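You operate a simulated robot arm through the tools that you are given. There is no shell and no other tool.

You run a simulated robot arm. Do the job below in one go: nothing can be reset, and whatever is moved stays where it is left.

## Task
Put things in order on the top of the beige table. At the end: the clear glass stands where the ribbed tomato stood; the brown pepper mill is on the cream dish; the ribbed tomato from the top of the beige table stands where the brown pepper mill stood; the teal candle stands on top of the sandwich; whatever was shut is shut again. Leave all else as you found it, and nothing knocked over. Set down upright: brown pepper mill.

Only the result counts: the job must be done as asked and must still hold three seconds after the hand-in. Knocking over, shifting, dropping, spilling or breaking anything else fails it.

## Robot
A 6-joint arm with a two-finger parallel gripper, fixed in place. Base frame: the origin is on the floor under the middle of its stand, x ahead of it, y to its left, z up; the work surface is at about z = 0.86. Units: m, rad, N and s.
With the tool pointing down near the work surface it reaches from about 0.36 to 0.76 m from the base axis. Its first joint turns from -1.152 to 1.152 rad. Payload 2.45 kg.
The tool frame sits at the grasp point between the pads (the TCP): z along the fingers, y along the line on which they close. The tips reach 0.024 m beyond it. The gripper opens to 0.068 m. The fingers are 0.017 m wide and 0.01 m thick; the gripper's body (0.04 by 0.07 m) begins 0.041 m behind the TCP.
Orientation is that of the tool frame in the base frame, as a unit quaternion [x, y, z, w]. With the fingers straight down and closing along the base's y, the tool's x points along the base's -x, its y along +y and its z along -z.

## Interface
- The arm moves only by the tool step_arm. Its argument "steps" is a list of rows, each a list of 7 numbers: the shift along the tool's x, y, z in units of 200 mm (1.0 is 200 mm), then the turn, a rotation vector about the tool's x, y, z in units of 90 degrees (1.0 is 90 degrees), then the opening, from 0 (shut) to 1 (fully open). In form: [[tx, ty, tz, ax, ay, az, hand], ...]. A call has 1 to 20 rows; each row is the pose to reach, as a shift and turn from the pose commanded when the call began, along the tool's axes at that moment. A call with a number of a shift or a turn outside -1 to 1 is refused whole. Each row takes 0.2 s and may step no farther than 0.05 m and 0.15 rad from the row before; otherwise, or with a gripper value out of range, the whole call is refused. Where a pose cannot be reached the arm comes as near as it can. A force on the tool above 40 N (or 10 N above the force at the start of the call, whichever is more), or a blocked arm, ends the call early, and 0.2 s more pass. Each finger travels about 0.108 m/s and halts on what it meets, pressing with about 44 N; the grip force reading is that of the motor and also rises with nothing between the fingers. The clock runs only during rows and for 0.2 s after the last one: add rows that repeat a pose to give the fingers time. It gives the time, the measured TCP pose, the force on the tool (base axes), the opening and the grip force at its end, in the units of the frame above (readings bear some noise), with the torque about the TCP (base axes, N m) and any sound that the robot's microphone picked up, and new pictures: "pictures" is both (left out), scene, wrist or none.
- Cameras (640 x 400 px; columns grow to the right, rows downward): "scene" is fixed at [0.162, 0.4184, 1.4455]; the picture's right is [-0.76, -0.65, 0.00], its down [-0.48, 0.55, -0.68] and it looks along [0.45, -0.52, -0.73] (base axes); focal length 322 px, centre (320, 200). "wrist" rides on the gripper at [0.084, 0.011, -0.075] in the tool frame; the picture's right is [-0.13, 0.99, 0.00], its down [-0.60, -0.08, -0.79] and it looks along [-0.79, -0.10, 0.61] (tool axes); focal length 251 px, centre (320, 200). There is no depth. A picture from a camera that has moved, and an enlarged one, comes with that camera's place and axes in the base frame and with its lens.
- close_up(camera, box): a new picture of the part [left, top, right, bottom] of that camera's present view, enlarged. The clock stands still meanwhile.
- close_job(): hands the job in; it is judged then, once.

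Nothing tells you positions but the pictures and the camera data. Unless the task says otherwise, let go and move clear before handing in.

The tools are called as name(argument=value, ...) on one line, values as JSON. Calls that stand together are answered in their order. step_arm: Moves the arm, as the interface text tells. Its arguments: {"type":"object","properties":{"steps":{"type":"array"},"pictures":{"type":"string","enum":["both","scene","wrist","none"]}},"required":["steps"]} The other tools are called the same way: close_up (camera, box) takes an enlarged picture of a part of a camera's view; close_job () hands the job in.

At the start:

```text
clock: 0.0
position: [0.4508, 0.0213, 1.1216]
orientation: [-0.001, 1.0, 0.0, 0.0]
wrist_force: [-0.6, -0.3, 0.3]
wrist_torque: [-0.02, 0.0, -0.01]
width: 0.0681
grip_force: 0.1
```

scene: 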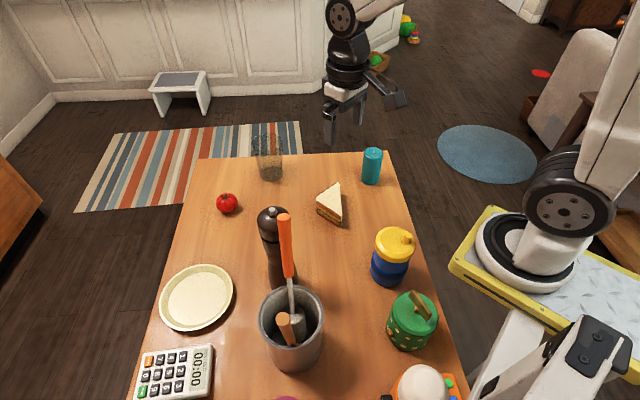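
wrist: 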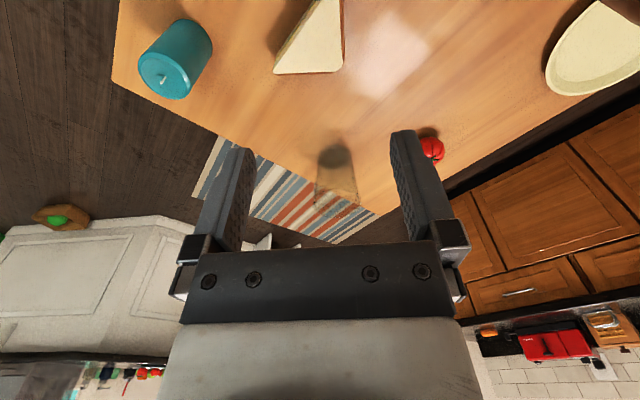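

I see the beige table from the scene camera with the glass, tomato, pepper mill, dish, sandwich and candle; I'll first take enlarged views to locate them accurately.

close_up(camera="scene", box=[190, 120, 430, 270])

close_up(camera="scene", box=[130, 190, 470, 400])

close_up(camera="wrist", box=[100, 0, 640, 240])

```text
2.67 times, centred on (310, 195) of scene
camera zoom: at [0.162, 0.4184, 1.4455], right [-0.76, -0.65, 0.0], down [-0.48, 0.55, -0.68], along [0.45, -0.52, -0.73], focal length 858 px, centre (347, 213)
```

zoom: 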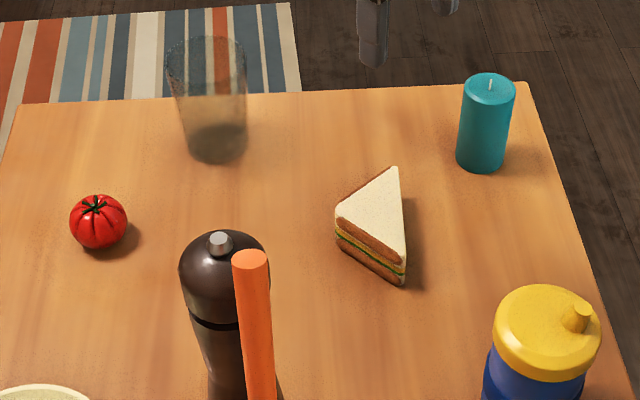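

```text
1.88 times, centred on (300, 295) of scene
camera zoom: at [0.162, 0.4184, 1.4455], right [-0.76, -0.65, 0.0], down [-0.48, 0.55, -0.68], along [0.45, -0.52, -0.73], focal length 606 px, centre (358, 21)
```

zoom: 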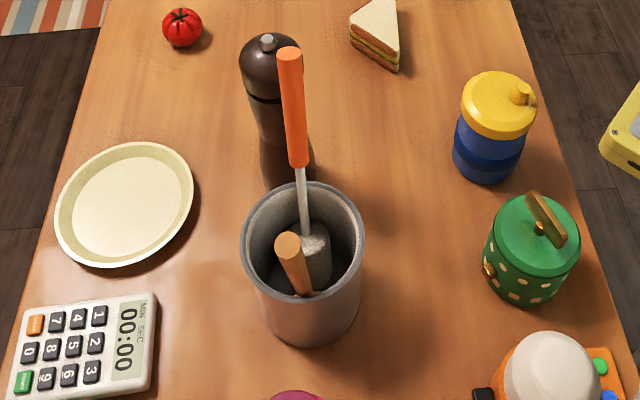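

```text
1.19 times, centred on (370, 120) of wrist
camera zoom: at [0.366, 0.0318, 1.1969], right [0.13, 0.99, 0.0], down [0.6, -0.08, 0.79], along [0.79, -0.1, -0.61], focal length 298 px, centre (261, 295)
```

zoom: 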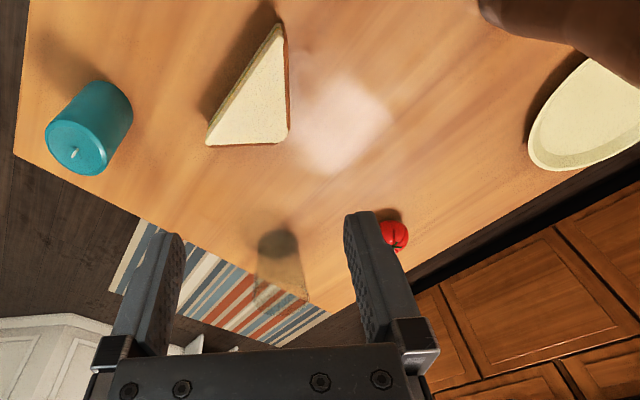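

The table holds all the objects; I've got rough positions and now want sharper views of the glass, sandwich, candle, mill and dish before moving.

close_up(camera="scene", box=[235, 120, 315, 190])

close_up(camera="scene", box=[300, 140, 396, 240])

close_up(camera="scene", box=[220, 190, 348, 290])

close_up(camera="scene", box=[150, 250, 250, 340])

close_up(camera="wrist", box=[250, 100, 450, 230])

close_up(camera="scene", box=[235, 270, 345, 390])

```text
5.71 times, centred on (275, 155) of scene
camera zoom: at [0.162, 0.4184, 1.4455], right [-0.76, -0.65, 0.0], down [-0.48, 0.55, -0.68], along [0.45, -0.52, -0.73], focal length 1839 px, centre (577, 457)
```

zoom: 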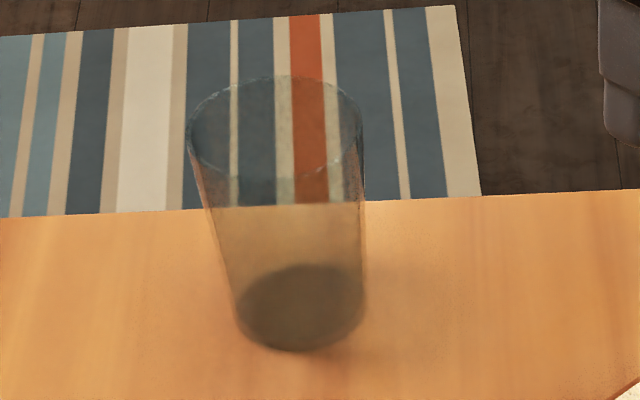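

```text
4.00 times, centred on (348, 190) of scene
camera zoom: at [0.162, 0.4184, 1.4455], right [-0.76, -0.65, 0.0], down [-0.48, 0.55, -0.68], along [0.45, -0.52, -0.73], focal length 1288 px, centre (208, 240)
```

zoom: 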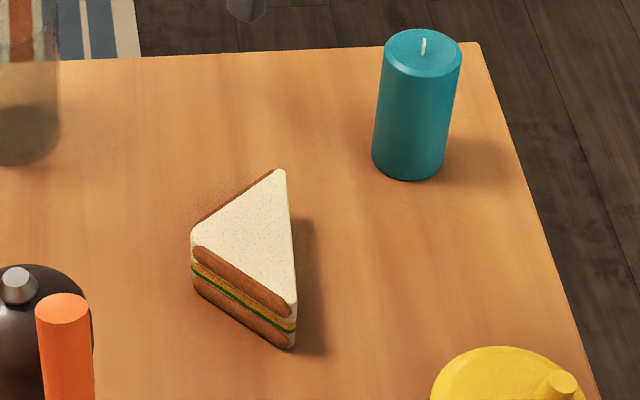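

```text
4.00 times, centred on (284, 240) of scene
camera zoom: at [0.162, 0.4184, 1.4455], right [-0.76, -0.65, 0.0], down [-0.48, 0.55, -0.68], along [0.45, -0.52, -0.73], focal length 1288 px, centre (464, 40)
```

zoom: 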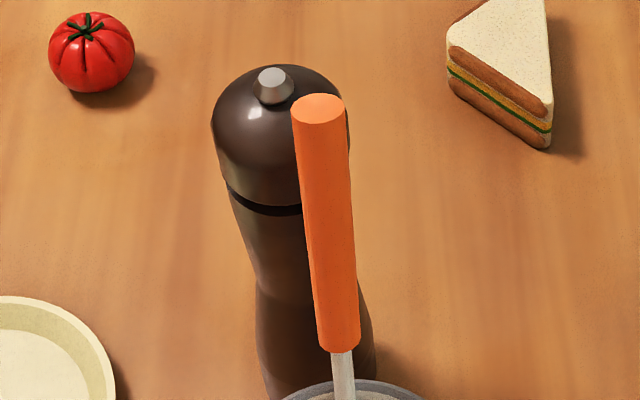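

```text
4.44 times, centred on (200, 295) of scene
camera zoom: at [0.162, 0.4184, 1.4455], right [-0.76, -0.65, 0.0], down [-0.48, 0.55, -0.68], along [0.45, -0.52, -0.73], focal length 1430 px, centre (853, -222)
```

zoom: 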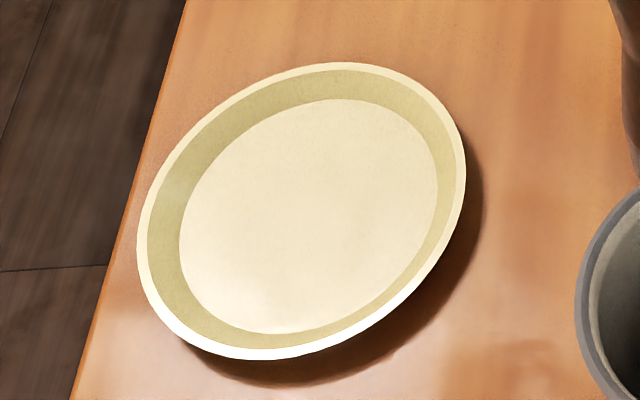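

```text
3.08 times, centred on (350, 165) of wrist
camera zoom: at [0.366, 0.0318, 1.1969], right [0.13, 0.99, 0.0], down [0.6, -0.08, 0.79], along [0.79, -0.1, -0.61], focal length 774 px, centre (228, 308)
```

zoom: 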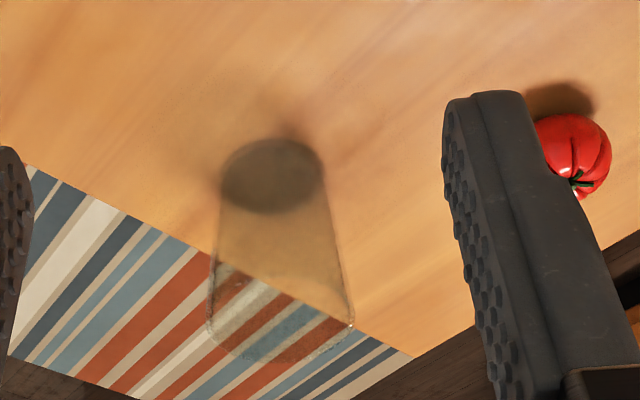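

```text
3.33 times, centred on (290, 330) of scene
camera zoom: at [0.162, 0.4184, 1.4455], right [-0.76, -0.65, 0.0], down [-0.48, 0.55, -0.68], along [0.45, -0.52, -0.73], focal length 1073 px, centre (420, -233)
```

zoom: 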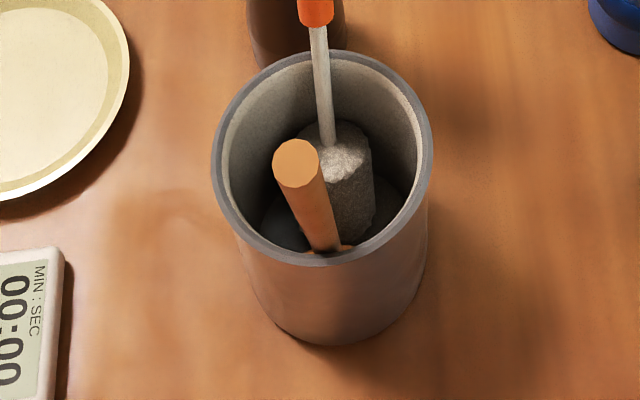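

Estimates (base frame): mill ≈(0.433, 0.220), dish ≈(0.525, 0.358), tomato ≈(0.670, 0.171), glass ≈(0.682, 0.016), candle ≈(0.471, −0.143), sandwich ≈(0.481, 0.010). The spatula handle is close to the mill, so I move above the mill with the wrist camera turned away from the spatula, and look.

step_arm(steps=[[0.007, 0.05, -0.065, 0, 0, -0.083, 1], [0.015, 0.12, -0.13, 0, 0, -0.166, 1], [0.022, 0.2, -0.195, 0, 0, -0.25, 1], [0.03, 0.28, -0.26, 0, 0, -0.333, 1], [0.037, 0.36, -0.325, 0, 0, -0.416, 1], [0.045, 0.45, -0.392, 0, 0, -0.5, 1], [0.052, 0.54, -0.392, 0, 0, -0.583, 1], [0.06, 0.63, -0.392, 0, 0, -0.666, 1], [0.067, 0.72, -0.392, 0, 0, -0.75, 1], [0.075, 0.81, -0.392, 0, 0, -0.833, 1], [0.082, 0.9, -0.392, 0, 0, -0.916, 1], [0.089, 0.9915, -0.392, 0, 0, -1, 1], [0.089, 0.9915, -0.392, 0, 0, -1, 1]])

```text
clock: 2.8
position: [0.4301, 0.2185, 1.2012]
orientation: [0.708, -0.707, 0.001, -0.001]
wrist_force: [-0.2, -0.6, 0.2]
wrist_torque: [0.03, 0.0, 0.0]
width: 0.0682
grip_force: 0.0
camera wrist: at [0.4211, 0.1352, 1.2747], right [-0.99, 0.13, 0.0], down [0.08, 0.6, 0.79], along [0.1, 0.79, -0.61], focal length 251 px, centre (320, 200)
```

scene: 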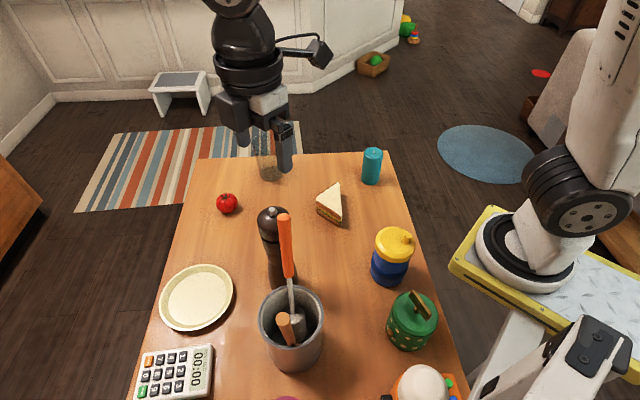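
wrist: 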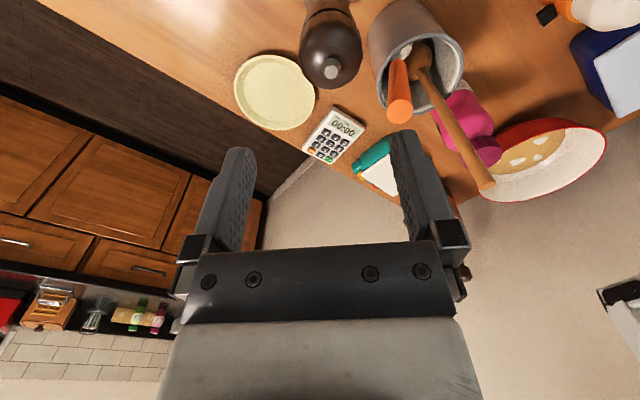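

The view from above the mill clearly shows the mill, dish, pot and spatula; the spatula handle stays beside the gripper. I'll enlarge these to refine the mill and dish positions.

close_up(camera="wrist", box=[220, 0, 420, 130])

close_up(camera="wrist", box=[340, 0, 500, 140])

close_up(camera="scene", box=[250, 250, 330, 310])

close_up(camera="scene", box=[190, 0, 350, 180])

```text
3.08 times, centred on (320, 65) of wrist
camera zoom: at [0.4211, 0.1352, 1.2747], right [-0.99, 0.13, 0.0], down [0.08, 0.6, 0.79], along [0.1, 0.79, -0.61], focal length 774 px, centre (320, 615)
```

zoom: 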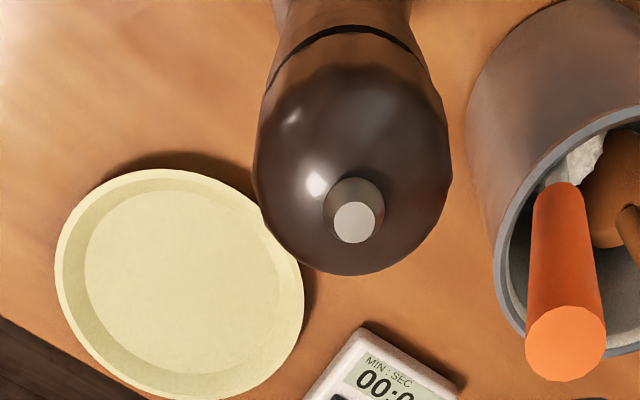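

```text
2.86 times, centred on (420, 70) of wrist
camera zoom: at [0.4211, 0.1352, 1.2747], right [-0.99, 0.13, 0.0], down [0.08, 0.6, 0.79], along [0.1, 0.79, -0.61], focal length 718 px, centre (34, 571)
```

zoom: 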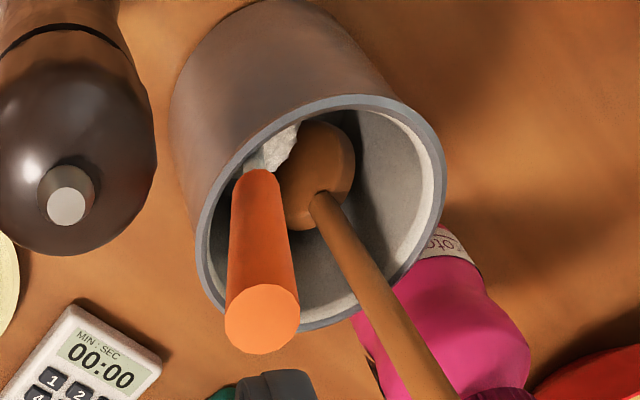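

```text
6.67 times, centred on (290, 280) of scene
camera zoom: at [0.162, 0.4184, 1.4455], right [-0.76, -0.65, 0.0], down [-0.48, 0.55, -0.68], along [0.45, -0.52, -0.73], focal length 2146 px, centre (520, -333)
```

zoom: 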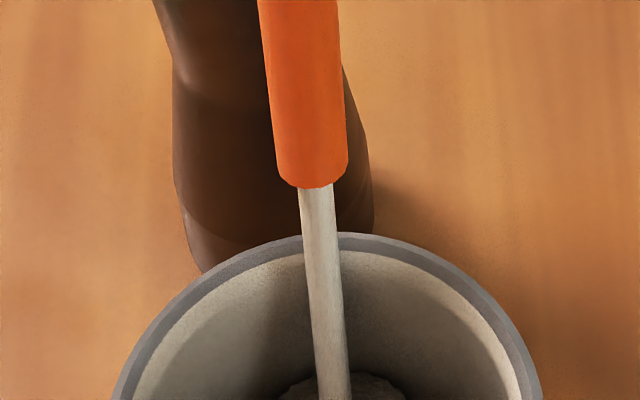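

```text
2.22 times, centred on (270, 90) of scene
camera zoom: at [0.162, 0.4184, 1.4455], right [-0.76, -0.65, 0.0], down [-0.48, 0.55, -0.68], along [0.45, -0.52, -0.73], focal length 715 px, centre (431, 444)
```

zoom: 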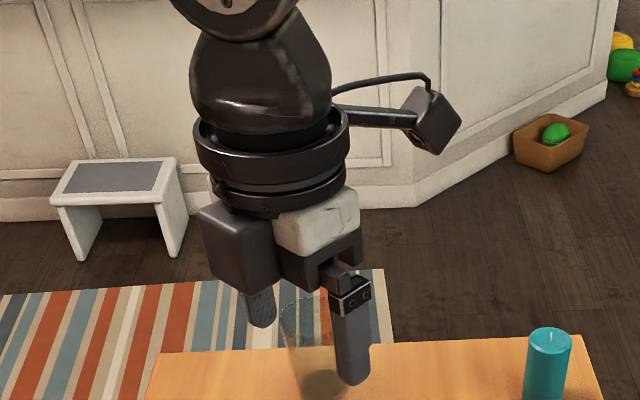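

Triangulating both views: mill axis ≈(0.426, 0.225), head band ≈ z 1.04, and the spatula handle tip leans to ≈(0.378, 0.242, 1.12), only 5 cm away. So I'll yaw the gripper so its camera faces away from the spatula, and tilt it away slightly, before descending.

step_arm(steps=[[0, 0, 0, 0, 0, -0.08, 1], [0, 0, 0, 0, 0, -0.16, 1], [0, 0, 0, 0, 0, -0.24, 1], [0, 0, 0, 0, 0, -0.32, 1], [0, 0, 0, 0, 0, -0.4, 1], [0, 0, 0, 0, 0, -0.48, 1], [0, 0, 0, 0, 0, -0.5556, 1], [0, 0, 0, 0, 0, -0.5556, 1]], pictures="scene")

```text
clock: 4.6
position: [0.4326, 0.2198, 1.2009]
orientation: [0.94, -0.341, 0.0, -0.001]
wrist_force: [0.0, -0.3, -0.2]
wrist_torque: [-0.01, 0.01, -0.02]
width: 0.0681
grip_force: 0.0
```

scene: 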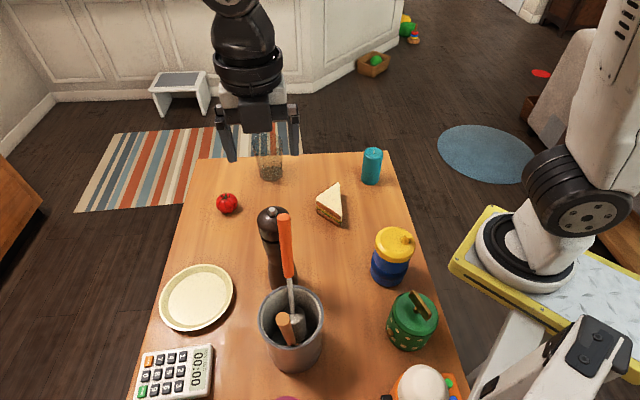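

The gripper is now square to the scene with the camera facing away; next I tilt it 20° so the wrist leans away from the spatula, and look with the wrist camera.

step_arm(steps=[[0, 0, 0, 0, -0.074, 0, 1], [0, 0, 0, 0, -0.148, 0, 1], [0, 0, 0, 0, -0.2222, 0, 1], [0, 0, 0, 0, -0.2222, 0, 1]])

```text
clock: 5.6
position: [0.431, 0.2187, 1.2004]
orientation: [0.926, -0.337, -0.162, -0.06]
wrist_force: [-0.3, 0.3, 0.1]
wrist_torque: [-0.02, -0.03, -0.02]
width: 0.0679
grip_force: 0.1
camera wrist: at [0.5055, 0.1436, 1.2422], right [-0.73, -0.68, 0.04], down [-0.18, 0.25, 0.95], along [-0.66, 0.69, -0.3], focal length 251 px, centre (320, 200)
```

scene: 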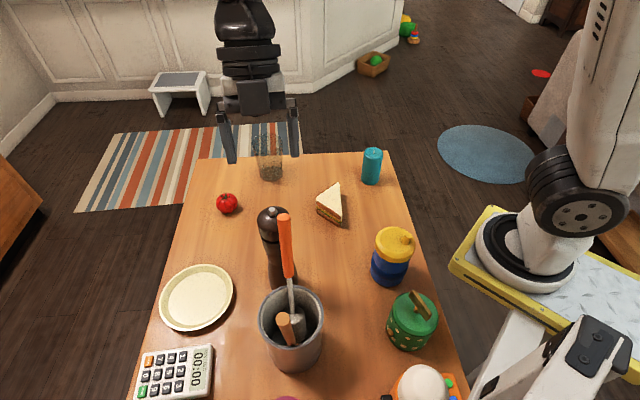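
wrist: 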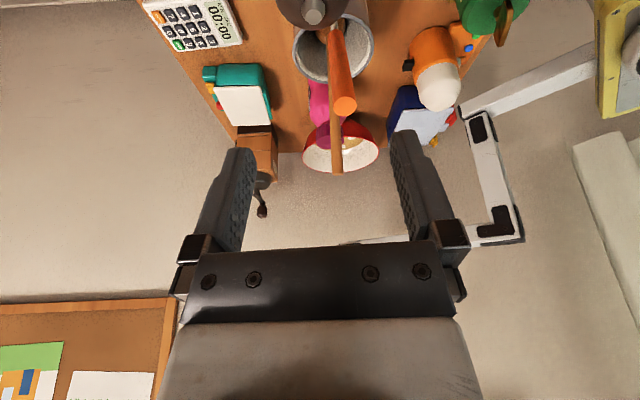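

The wrist camera confirms the mill axis at ≈(0.4255, 0.2265). I'll align over it and descend partway, then check clearance to the spatula.

step_arm(steps=[[-0.0128, -0.0015, 0.111, 0, 0, 0, 1], [0.0215, -0.0015, 0.205, 0, 0, 0, 1], [0.0558, -0.0015, 0.299, 0, 0, 0, 1], [0.09, -0.0015, 0.393, 0, 0, 0, 1], [0.107, -0.0015, 0.44, 0, 0, 0, 1], [0.107, -0.0015, 0.44, 0, 0, 0, 1]])

close_up(camera="scene", box=[200, 80, 360, 260])

```text
clock: 7.0
position: [0.4246, 0.2262, 1.1115]
orientation: [0.926, -0.336, -0.163, -0.06]
wrist_force: [-0.8, -0.1, -0.3]
wrist_torque: [-0.03, 0.01, -0.05]
width: 0.0679
grip_force: 0.0
camera wrist: at [0.4978, 0.1506, 1.1518], right [-0.73, -0.68, 0.04], down [-0.18, 0.25, 0.95], along [-0.66, 0.69, -0.3], focal length 251 px, centre (320, 200)
```

scene: 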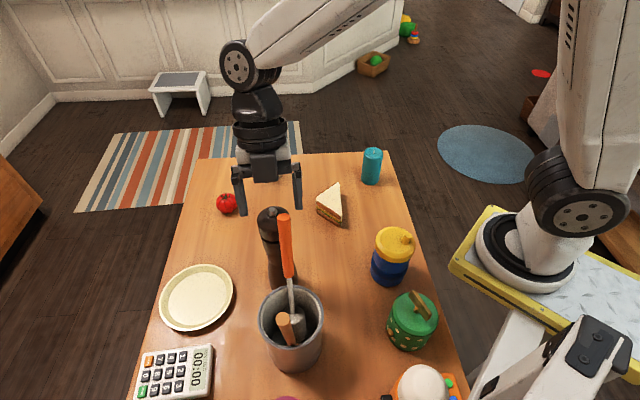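
wrist: 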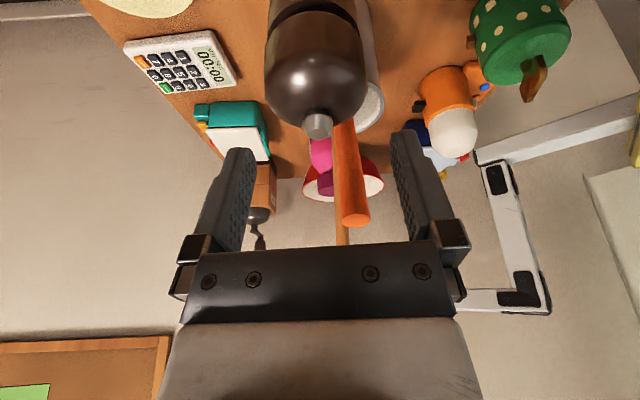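

```text
2.22 times, centred on (280, 170) of scene
camera zoom: at [0.162, 0.4184, 1.4455], right [-0.76, -0.65, 0.0], down [-0.48, 0.55, -0.68], along [0.45, -0.52, -0.73], focal length 715 px, centre (409, 267)
```

zoom: 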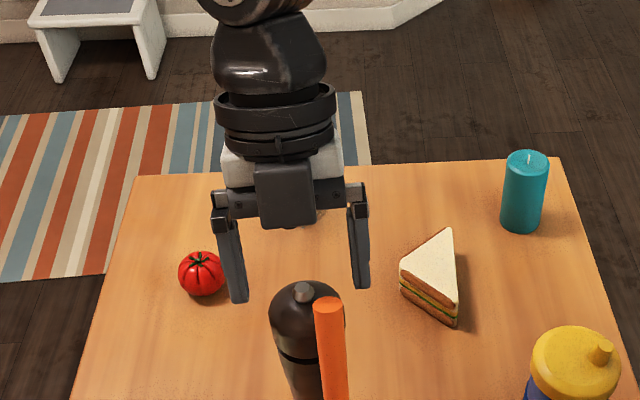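

The fingers straddle the mill's head cleanly with the spatula behind; I descend to grip height.

step_arm(steps=[[0.0274, 0, 0.0752, 0, 0, 0, 1], [0.0547, 0, 0.1504, 0, 0, 0, 1], [0.082, 0, 0.2256, 0, 0, 0, 1], [0.1094, 0, 0.3008, 0, 0, 0, 1], [0.1094, 0, 0.3008, 0, 0, 0, 1]])

close_up(camera="scene", box=[210, 130, 340, 270])

```text
clock: 8.2
position: [0.4245, 0.226, 1.0464]
orientation: [0.926, -0.337, -0.162, -0.06]
wrist_force: [0.1, -0.4, -0.5]
wrist_torque: [0.04, 0.0, 0.02]
width: 0.0678
grip_force: 0.0
camera wrist: at [0.4982, 0.15, 1.0878], right [-0.73, -0.68, 0.04], down [-0.18, 0.25, 0.95], along [-0.66, 0.69, -0.3], focal length 251 px, centre (320, 200)
```

scene: 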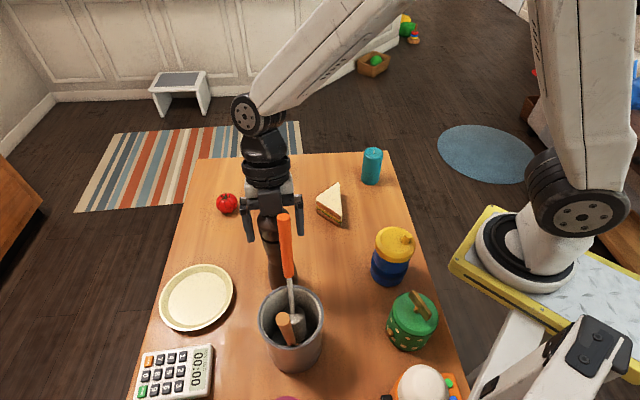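
wrist: 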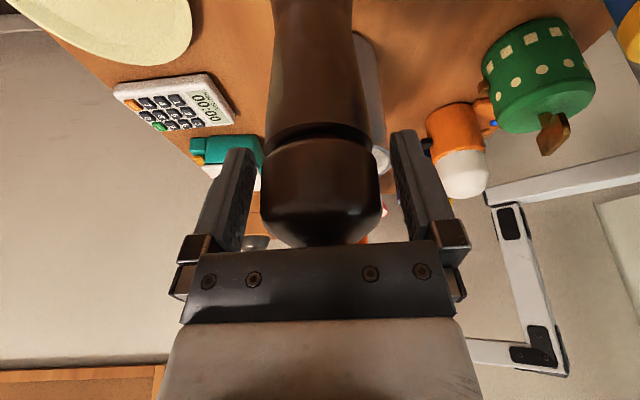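

```text
2.86 times, centred on (275, 200) of scene
camera zoom: at [0.162, 0.4184, 1.4455], right [-0.76, -0.65, 0.0], down [-0.48, 0.55, -0.68], along [0.45, -0.52, -0.73], focal length 920 px, centre (449, 200)
```

zoom: 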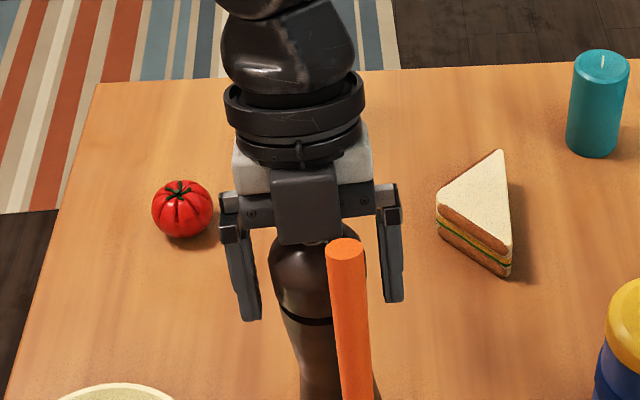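

The head band sits centered between the pads; now I close the gripper on it.

step_arm(steps=[[0, 0, 0, 0, 0, 0, 0.7], [0, 0, 0, 0, 0, 0, 0], [0, 0, 0, 0, 0, 0, 0], [0, 0, 0, 0, 0, 0, 0]])

```text
clock: 9.2
position: [0.4245, 0.2258, 1.0467]
orientation: [0.926, -0.336, -0.163, -0.061]
wrist_force: [0.0, -0.2, 0.1]
wrist_torque: [0.02, -0.01, -0.02]
width: 0.0511
grip_force: 43.5
camera wrist: at [0.4981, 0.1501, 1.0879], right [-0.73, -0.68, 0.04], down [-0.18, 0.25, 0.95], along [-0.66, 0.69, -0.3], focal length 251 px, centre (320, 200)
```

scene: 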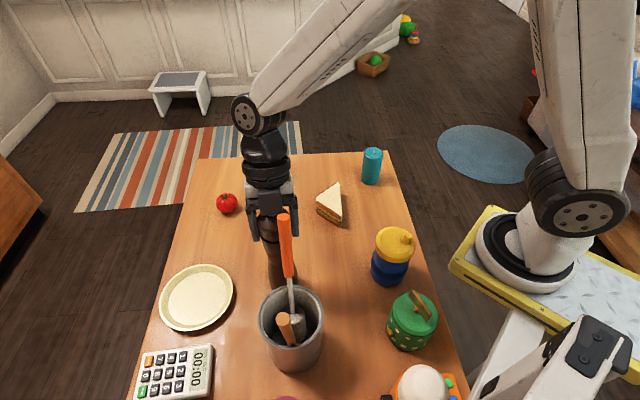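
wrist: 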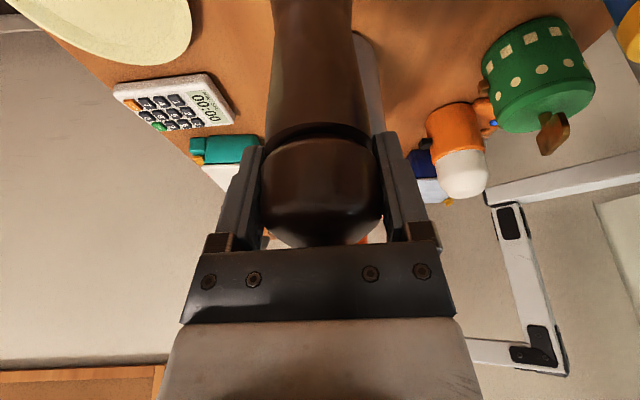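

The mill is gripped (width 0.051). I lift it straight up a few centimetres and check.

step_arm(steps=[[-0.0171, 0, -0.047, 0, 0, 0, 0], [-0.0342, 0, -0.094, 0, 0, 0, 0], [-0.0513, 0, -0.141, 0, 0, 0, 0], [-0.0684, 0, -0.188, 0, 0, 0, 0], [-0.0855, 0, -0.235, 0, 0, 0, 0], [-0.0855, 0, -0.235, 0, 0, 0, 0]])

close_up(camera="scene", box=[200, 110, 360, 310])

```text
clock: 10.6
position: [0.4237, 0.2262, 1.0968]
orientation: [0.926, -0.336, -0.162, -0.06]
wrist_force: [-0.6, -0.3, -2.7]
wrist_torque: [0.0, -0.02, 0.01]
width: 0.051
grip_force: 44.0
camera wrist: at [0.4981, 0.1502, 1.1381], right [-0.73, -0.68, 0.04], down [-0.18, 0.25, 0.95], along [-0.66, 0.69, -0.3], focal length 251 px, centre (320, 200)
```

scene: 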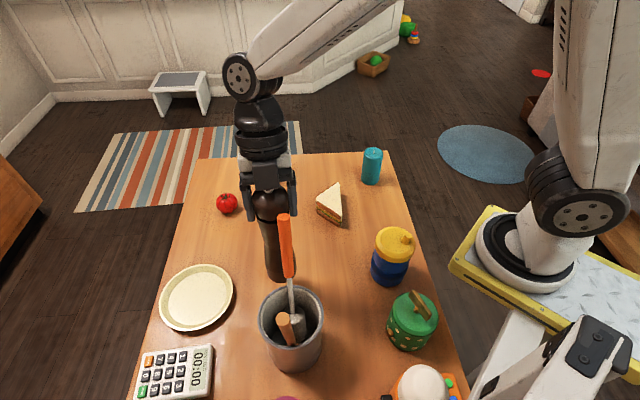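
wrist: 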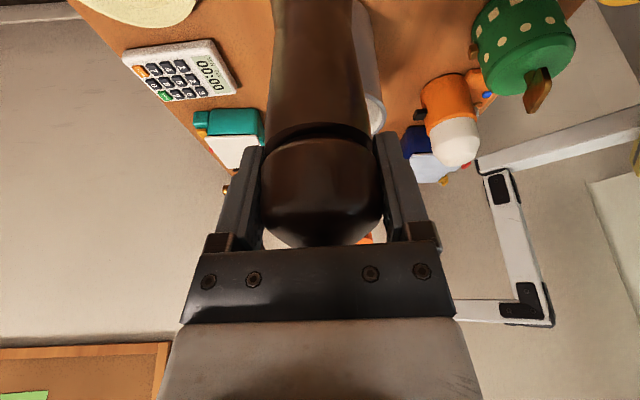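

```text
2.00 times, centred on (280, 210) of scene
camera zoom: at [0.162, 0.4184, 1.4455], right [-0.76, -0.65, 0.0], down [-0.48, 0.55, -0.68], along [0.45, -0.52, -0.73], focal length 644 px, centre (400, 180)
```

zoom: 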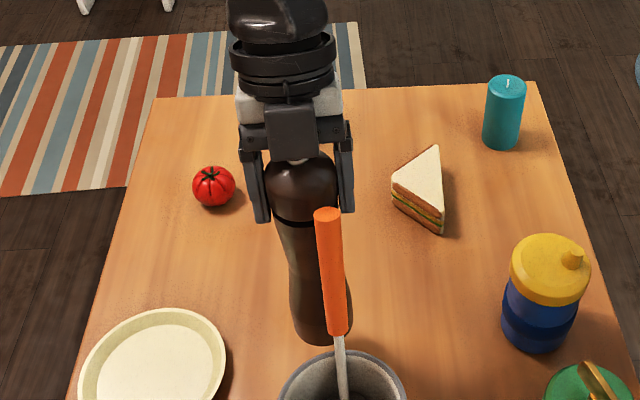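

The mill is held upright and clear of the table. I raise it slightly and carry it over the dish centre at ≈(0.524, 0.357).

step_arm(steps=[[-0.0171, 0, -0.047, 0, 0, 0, 0], [-0.034, 0, -0.094, 0, 0, 0, 0], [-0.0385, -0.0909, -0.0924, 0, 0, 0, 0], [-0.043, -0.1817, -0.0907, 0, 0, 0, 0], [-0.0475, -0.2726, -0.0891, 0, 0, 0, 0], [-0.052, -0.3634, -0.0875, 0, 0, 0, 0], [-0.0565, -0.4543, -0.0858, 0, 0, 0, 0], [-0.061, -0.5451, -0.0842, 0, 0, 0, 0], [-0.0655, -0.636, -0.0826, 0, 0, 0, 0], [-0.07, -0.7268, -0.081, 0, 0, 0, 0], [-0.0745, -0.8177, -0.0793, 0, 0, 0, 0], [-0.0745, -0.8177, -0.0793, 0, 0, 0, 0]])

close_up(camera="scene", box=[120, 150, 320, 350])

```text
clock: 13.2
position: [0.5227, 0.3566, 1.1186]
orientation: [0.926, -0.336, -0.162, -0.059]
wrist_force: [0.3, 0.8, -2.6]
wrist_torque: [0.0, 0.03, 0.01]
width: 0.051
grip_force: 44.1
camera wrist: at [0.596, 0.2815, 1.159], right [-0.73, -0.68, 0.04], down [-0.18, 0.25, 0.95], along [-0.66, 0.69, -0.3], focal length 251 px, centre (320, 200)
```

scene: 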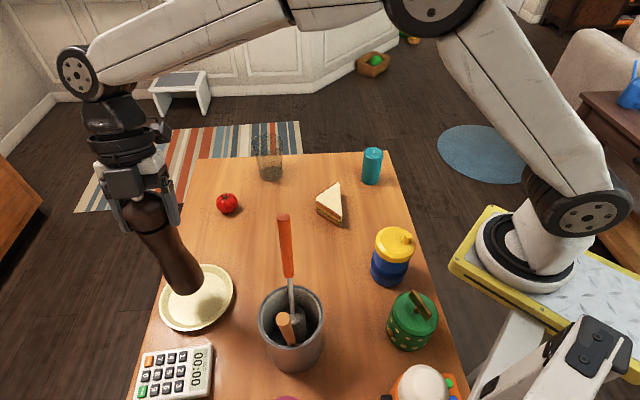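
wrist: 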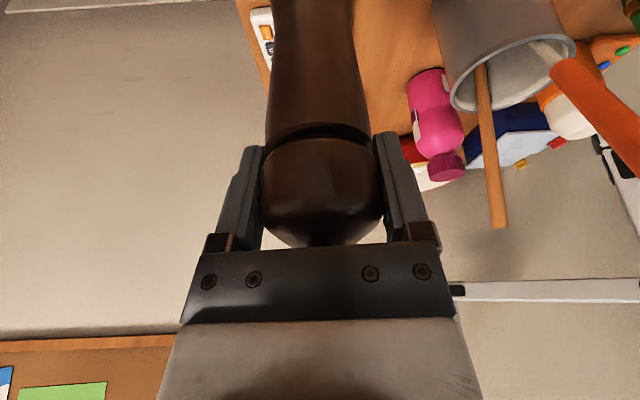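

```text
2.00 times, centred on (220, 250) of scene
camera zoom: at [0.162, 0.4184, 1.4455], right [-0.76, -0.65, 0.0], down [-0.48, 0.55, -0.68], along [0.45, -0.52, -0.73], focal length 644 px, centre (520, 100)
```

zoom: 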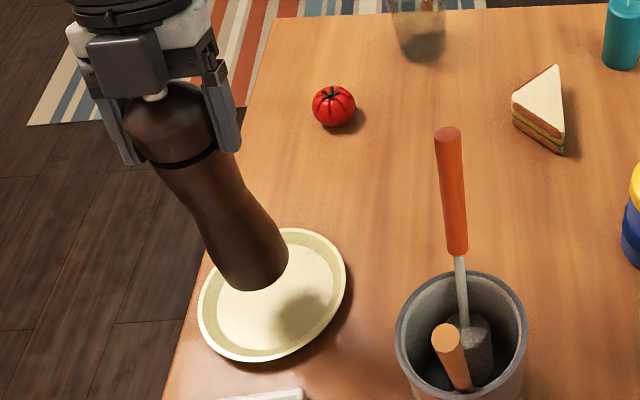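

The mill hangs vertically above the dish; I lower it toward the dish floor, stopping a little short.

step_arm(steps=[[0.0239, 0, 0.0658, 0, 0, 0, 0], [0.0479, 0, 0.1316, 0, 0, 0, 0], [0.0718, 0, 0.1974, 0, 0, 0, 0], [0.0958, 0, 0.2631, 0, 0, 0, 0], [0.0958, 0, 0.2631, 0, 0, 0, 0]], pictures="scene")

close_up(camera="scene", box=[140, 230, 260, 340])

```text
clock: 14.4
position: [0.5235, 0.3562, 1.0607]
orientation: [0.926, -0.336, -0.163, -0.06]
wrist_force: [0.2, -0.2, -2.3]
wrist_torque: [0.01, -0.01, 0.01]
width: 0.0511
grip_force: 44.4
```

scene: 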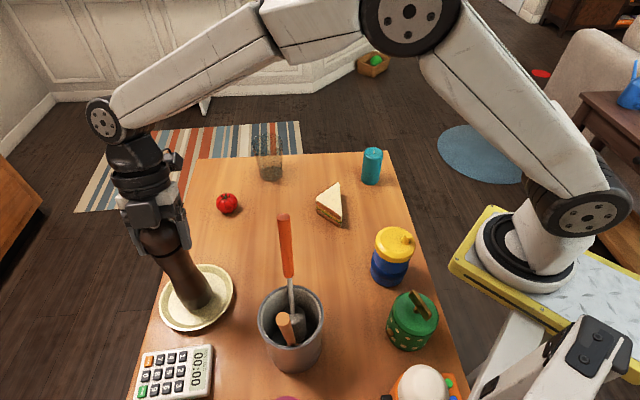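

```text
3.64 times, centred on (200, 285) of scene
camera zoom: at [0.162, 0.4184, 1.4455], right [-0.76, -0.65, 0.0], down [-0.48, 0.55, -0.68], along [0.45, -0.52, -0.73], focal length 1170 px, centre (756, -109)
```

zoom: 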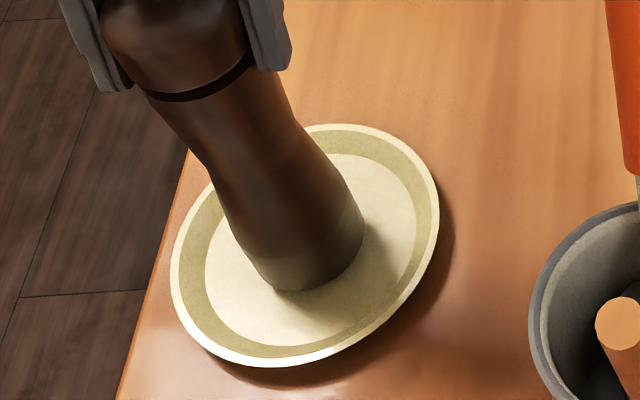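

The mill is centred over the dish floor. I lower in millimetre steps, watching the force.

step_arm(steps=[[0.0017, 0, 0.0047, 0, 0, 0, 0], [0.0034, 0, 0.0094, 0, 0, 0, 0], [0.0051, 0, 0.0141, 0, 0, 0, 0], [0.0068, 0, 0.0188, 0, 0, 0, 0], [0.0068, 0, 0.0188, 0, 0, 0, 0]], pictures="none")

```text
clock: 15.6
position: [0.524, 0.3568, 1.0578]
orientation: [0.925, -0.337, -0.163, -0.06]
wrist_force: [0.0, 1.0, -2.5]
wrist_torque: [-0.01, 0.02, -0.01]
width: 0.051
grip_force: 44.3
```

step_arm(steps=[[0.0017, 0, 0.0047, 0, 0, 0, 0], [0.0034, 0, 0.0094, 0, 0, 0, 0], [0.0034, 0, 0.0094, 0, 0, 0, 0]], pictures="none")

```text
clock: 16.4
position: [0.5229, 0.3559, 1.0551]
orientation: [0.926, -0.337, -0.162, -0.06]
wrist_force: [-0.1, -0.6, -3.1]
wrist_torque: [-0.02, 0.02, -0.02]
width: 0.051
grip_force: 44.1
```

step_arm(steps=[[0.0017, 0, 0.0047, 0, 0, 0, 0], [0.0034, 0, 0.0094, 0, 0, 0, 0], [0.0034, 0, 0.0094, 0, 0, 0, 0]], pictures="none")

close_up(camera="scene", box=[160, 260, 240, 330])

```text
clock: 17.2
position: [0.5228, 0.357, 1.0531]
orientation: [0.925, -0.337, -0.163, -0.06]
wrist_force: [-1.0, -0.4, -0.8]
wrist_torque: [-0.17, 0.14, 0.0]
width: 0.051
grip_force: 44.0
```

```text
5.71 times, centred on (200, 295) of scene
camera zoom: at [0.162, 0.4184, 1.4455], right [-0.76, -0.65, 0.0], down [-0.48, 0.55, -0.68], along [0.45, -0.52, -0.73], focal length 1839 px, centre (1006, -343)
```

zoom: 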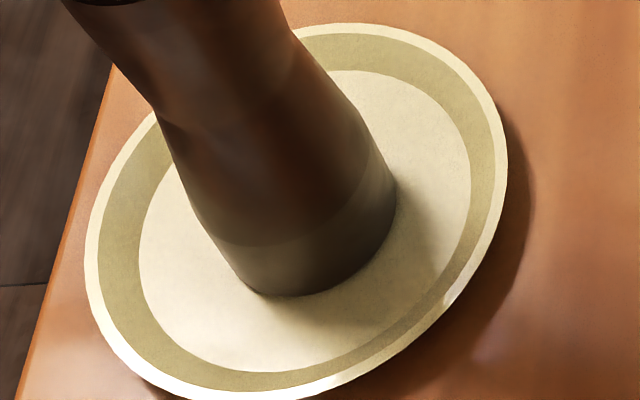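

Contact with the dish has just begun. I ease down slightly more and check.

step_arm(steps=[[0.0009, 0, 0.0024, 0, 0, 0, 0], [0.0009, 0, 0.0024, 0, 0, 0, 0]], pictures="none")

```text
clock: 17.8
position: [0.5227, 0.3561, 1.0529]
orientation: [0.925, -0.336, -0.164, -0.061]
wrist_force: [-0.4, -0.3, 4.6]
wrist_torque: [-0.19, 0.26, -0.02]
width: 0.051
grip_force: 44.0
```

The mill presses lightly on the dish; I open the gripper in place.

step_arm(steps=[[0, 0, 0, 0, 0, 0, 0.78], [0, 0, 0, 0, 0, 0, 0.85], [0, 0, 0, 0, 0, 0, 1], [0, 0, 0, 0, 0, 0, 1], [0, 0, 0, 0, 0, 0, 1]])

close_up(camera="scene", box=[100, 170, 260, 340])

```text
clock: 19.0
position: [0.5235, 0.3576, 1.0525]
orientation: [0.926, -0.337, -0.163, -0.06]
wrist_force: [0.1, -0.2, -0.7]
wrist_torque: [-0.02, 0.0, -0.04]
width: 0.068
grip_force: 0.1
camera wrist: at [0.5965, 0.2812, 1.0938], right [-0.73, -0.68, 0.04], down [-0.18, 0.25, 0.95], along [-0.66, 0.69, -0.3], focal length 251 px, centre (320, 200)
```

scene: 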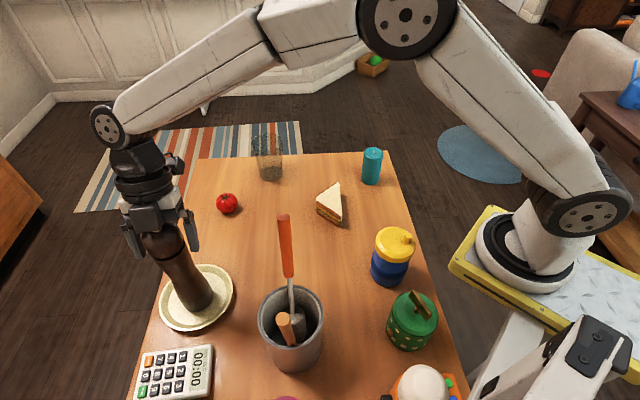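
wrist: 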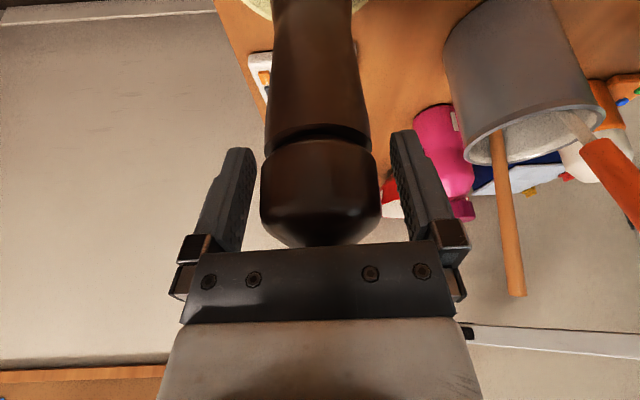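

```text
2.35 times, centred on (180, 255) of scene
camera zoom: at [0.162, 0.4184, 1.4455], right [-0.76, -0.65, 0.0], down [-0.48, 0.55, -0.68], along [0.45, -0.52, -0.73], focal length 757 px, centre (649, 71)
```

zoom: 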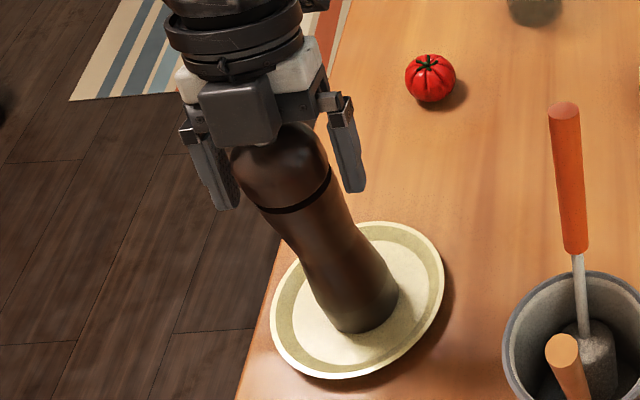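

The mill stands on its own on the dish. I rise straight up clear of it.

step_arm(steps=[[-0.017, 0, -0.047, 0, 0, 0, 1], [-0.034, 0, -0.094, 0, 0, 0, 1], [-0.0684, 0, -0.188, 0, 0, 0, 1], [-0.1026, 0, -0.282, 0, 0, 0, 1], [-0.1368, 0, -0.3759, 0, 0, 0, 1], [-0.171, 0, -0.47, 0, 0, 0, 1], [-0.205, 0, -0.564, 0, 0, 0, 1], [-0.205, 0, -0.564, 0, 0, 0, 1]])

close_up(camera="wrist", box=[180, 0, 480, 160])

close_up(camera="scene", box=[120, 180, 300, 350])

```text
clock: 20.8
position: [0.5233, 0.3568, 1.1725]
orientation: [0.925, -0.337, -0.163, -0.06]
wrist_force: [-0.7, -0.6, -0.1]
wrist_torque: [0.01, 0.01, 0.03]
width: 0.0681
grip_force: 0.0
camera wrist: at [0.5966, 0.2812, 1.2136], right [-0.73, -0.68, 0.04], down [-0.18, 0.25, 0.95], along [-0.66, 0.69, -0.3], focal length 251 px, centre (320, 200)
```

scene: 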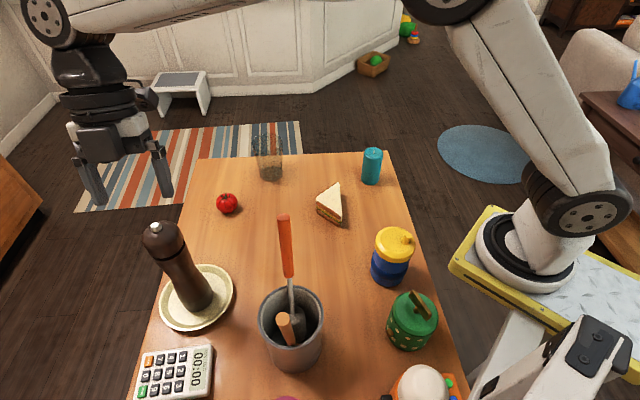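
wrist: 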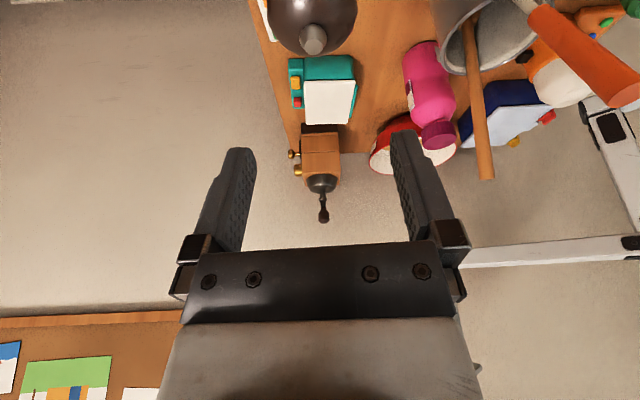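

```text
2.13 times, centred on (330, 80) of wrist
camera zoom: at [0.5966, 0.2812, 1.2136], right [-0.73, -0.68, 0.04], down [-0.18, 0.25, 0.95], along [-0.66, 0.69, -0.3], focal length 536 px, centre (299, 456)
```

zoom: 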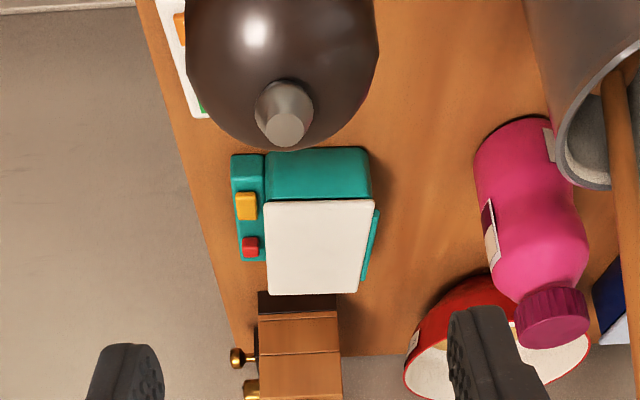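

```text
2.35 times, centred on (210, 265) of scene
camera zoom: at [0.162, 0.4184, 1.4455], right [-0.76, -0.65, 0.0], down [-0.48, 0.55, -0.68], along [0.45, -0.52, -0.73], focal length 757 px, centre (579, 47)
```

zoom: 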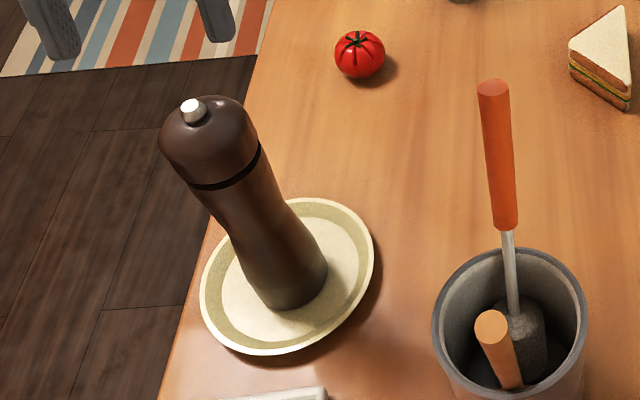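

The mill stands upright on the dish. Next is the tomato: I move toward it at height, adding a little tilt (25°) so that later placement beside the spatula is clear.

step_arm(steps=[[0.12, 0.025, -0.017, 0, -0.01, 0, 1], [0.24, 0.05, -0.034, 0, -0.02, 0, 1], [0.36, 0.075, -0.052, 0, -0.03, 0, 1], [0.48, 0.1, -0.069, 0, -0.04, 0, 1], [0.6, 0.125, -0.086, 0, -0.05, 0, 1], [0.7226, 0.151, -0.1034, 0, -0.0556, 0, 1], [0.7226, 0.151, -0.1034, 0, -0.0556, 0, 1]])

```text
clock: 22.4
position: [0.6139, 0.2421, 1.1422]
orientation: [0.918, -0.333, -0.203, -0.075]
wrist_force: [1.3, 1.2, -0.1]
wrist_torque: [0.0, -0.01, 0.02]
width: 0.0681
grip_force: 0.1
camera wrist: at [0.6895, 0.1642, 1.1747], right [-0.73, -0.69, 0.05], down [-0.11, 0.2, 0.97], along [-0.68, 0.7, -0.22], focal length 251 px, centre (320, 200)
```

scene: 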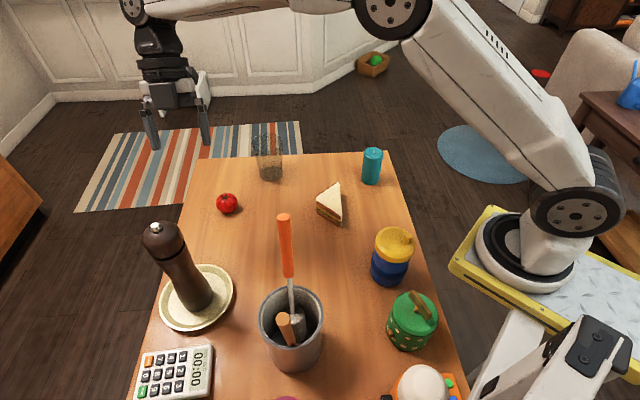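
wrist: 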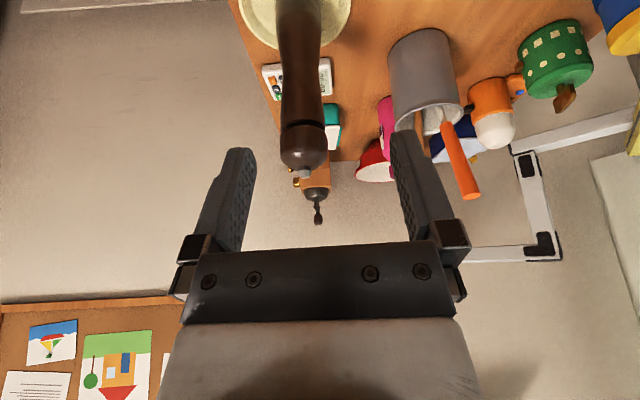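

Clear of the mill, I now descend toward the tomato, stopping above it for a look.

step_arm(steps=[[0.1005, 0.0117, 0.0783, 0, 0, 0, 1], [0.201, 0.0235, 0.1566, 0, 0, 0, 1], [0.3015, 0.0352, 0.2349, 0, 0, 0, 1], [0.402, 0.0469, 0.3133, 0, 0, 0, 1], [0.5025, 0.0586, 0.3916, 0, 0, 0, 1], [0.603, 0.0704, 0.4699, 0, 0, 0, 1], [0.7035, 0.0821, 0.5482, 0, 0, 0, 1], [0.804, 0.0938, 0.6265, 0, 0, 0, 1], [0.804, 0.0938, 0.6265, 0, 0, 0, 1]])

close_up(camera="scene", box=[170, 80, 330, 230])

```text
clock: 24.4
position: [0.673, 0.1678, 0.9599]
orientation: [0.918, -0.333, -0.203, -0.074]
wrist_force: [-0.2, -0.1, -0.2]
wrist_torque: [0.02, 0.02, 0.0]
width: 0.068
grip_force: 0.0
camera wrist: at [0.7485, 0.0904, 0.9925], right [-0.73, -0.68, 0.05], down [-0.11, 0.2, 0.97], along [-0.68, 0.7, -0.22], focal length 251 px, centre (320, 200)
```

scene: 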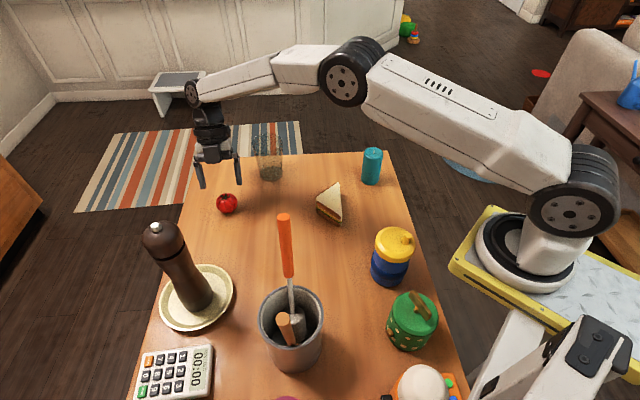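
wrist: 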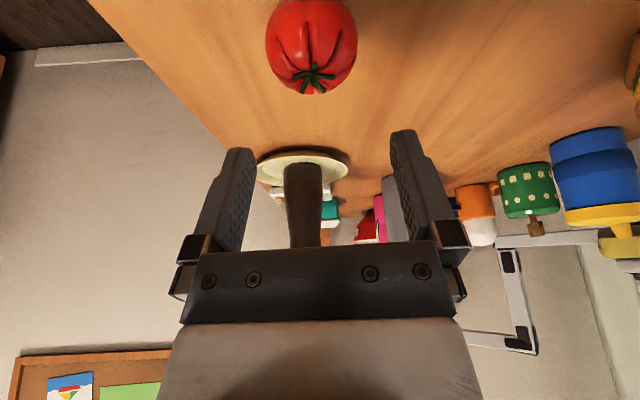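

```text
2.67 times, centred on (250, 155) of scene
camera zoom: at [0.162, 0.4184, 1.4455], right [-0.76, -0.65, 0.0], down [-0.48, 0.55, -0.68], along [0.45, -0.52, -0.73], focal length 858 px, centre (507, 320)
```

zoom: 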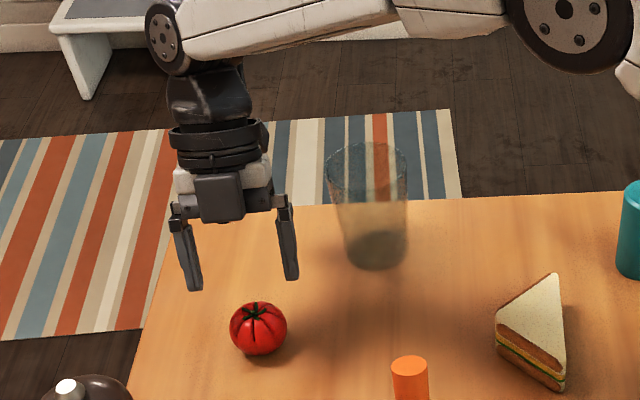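

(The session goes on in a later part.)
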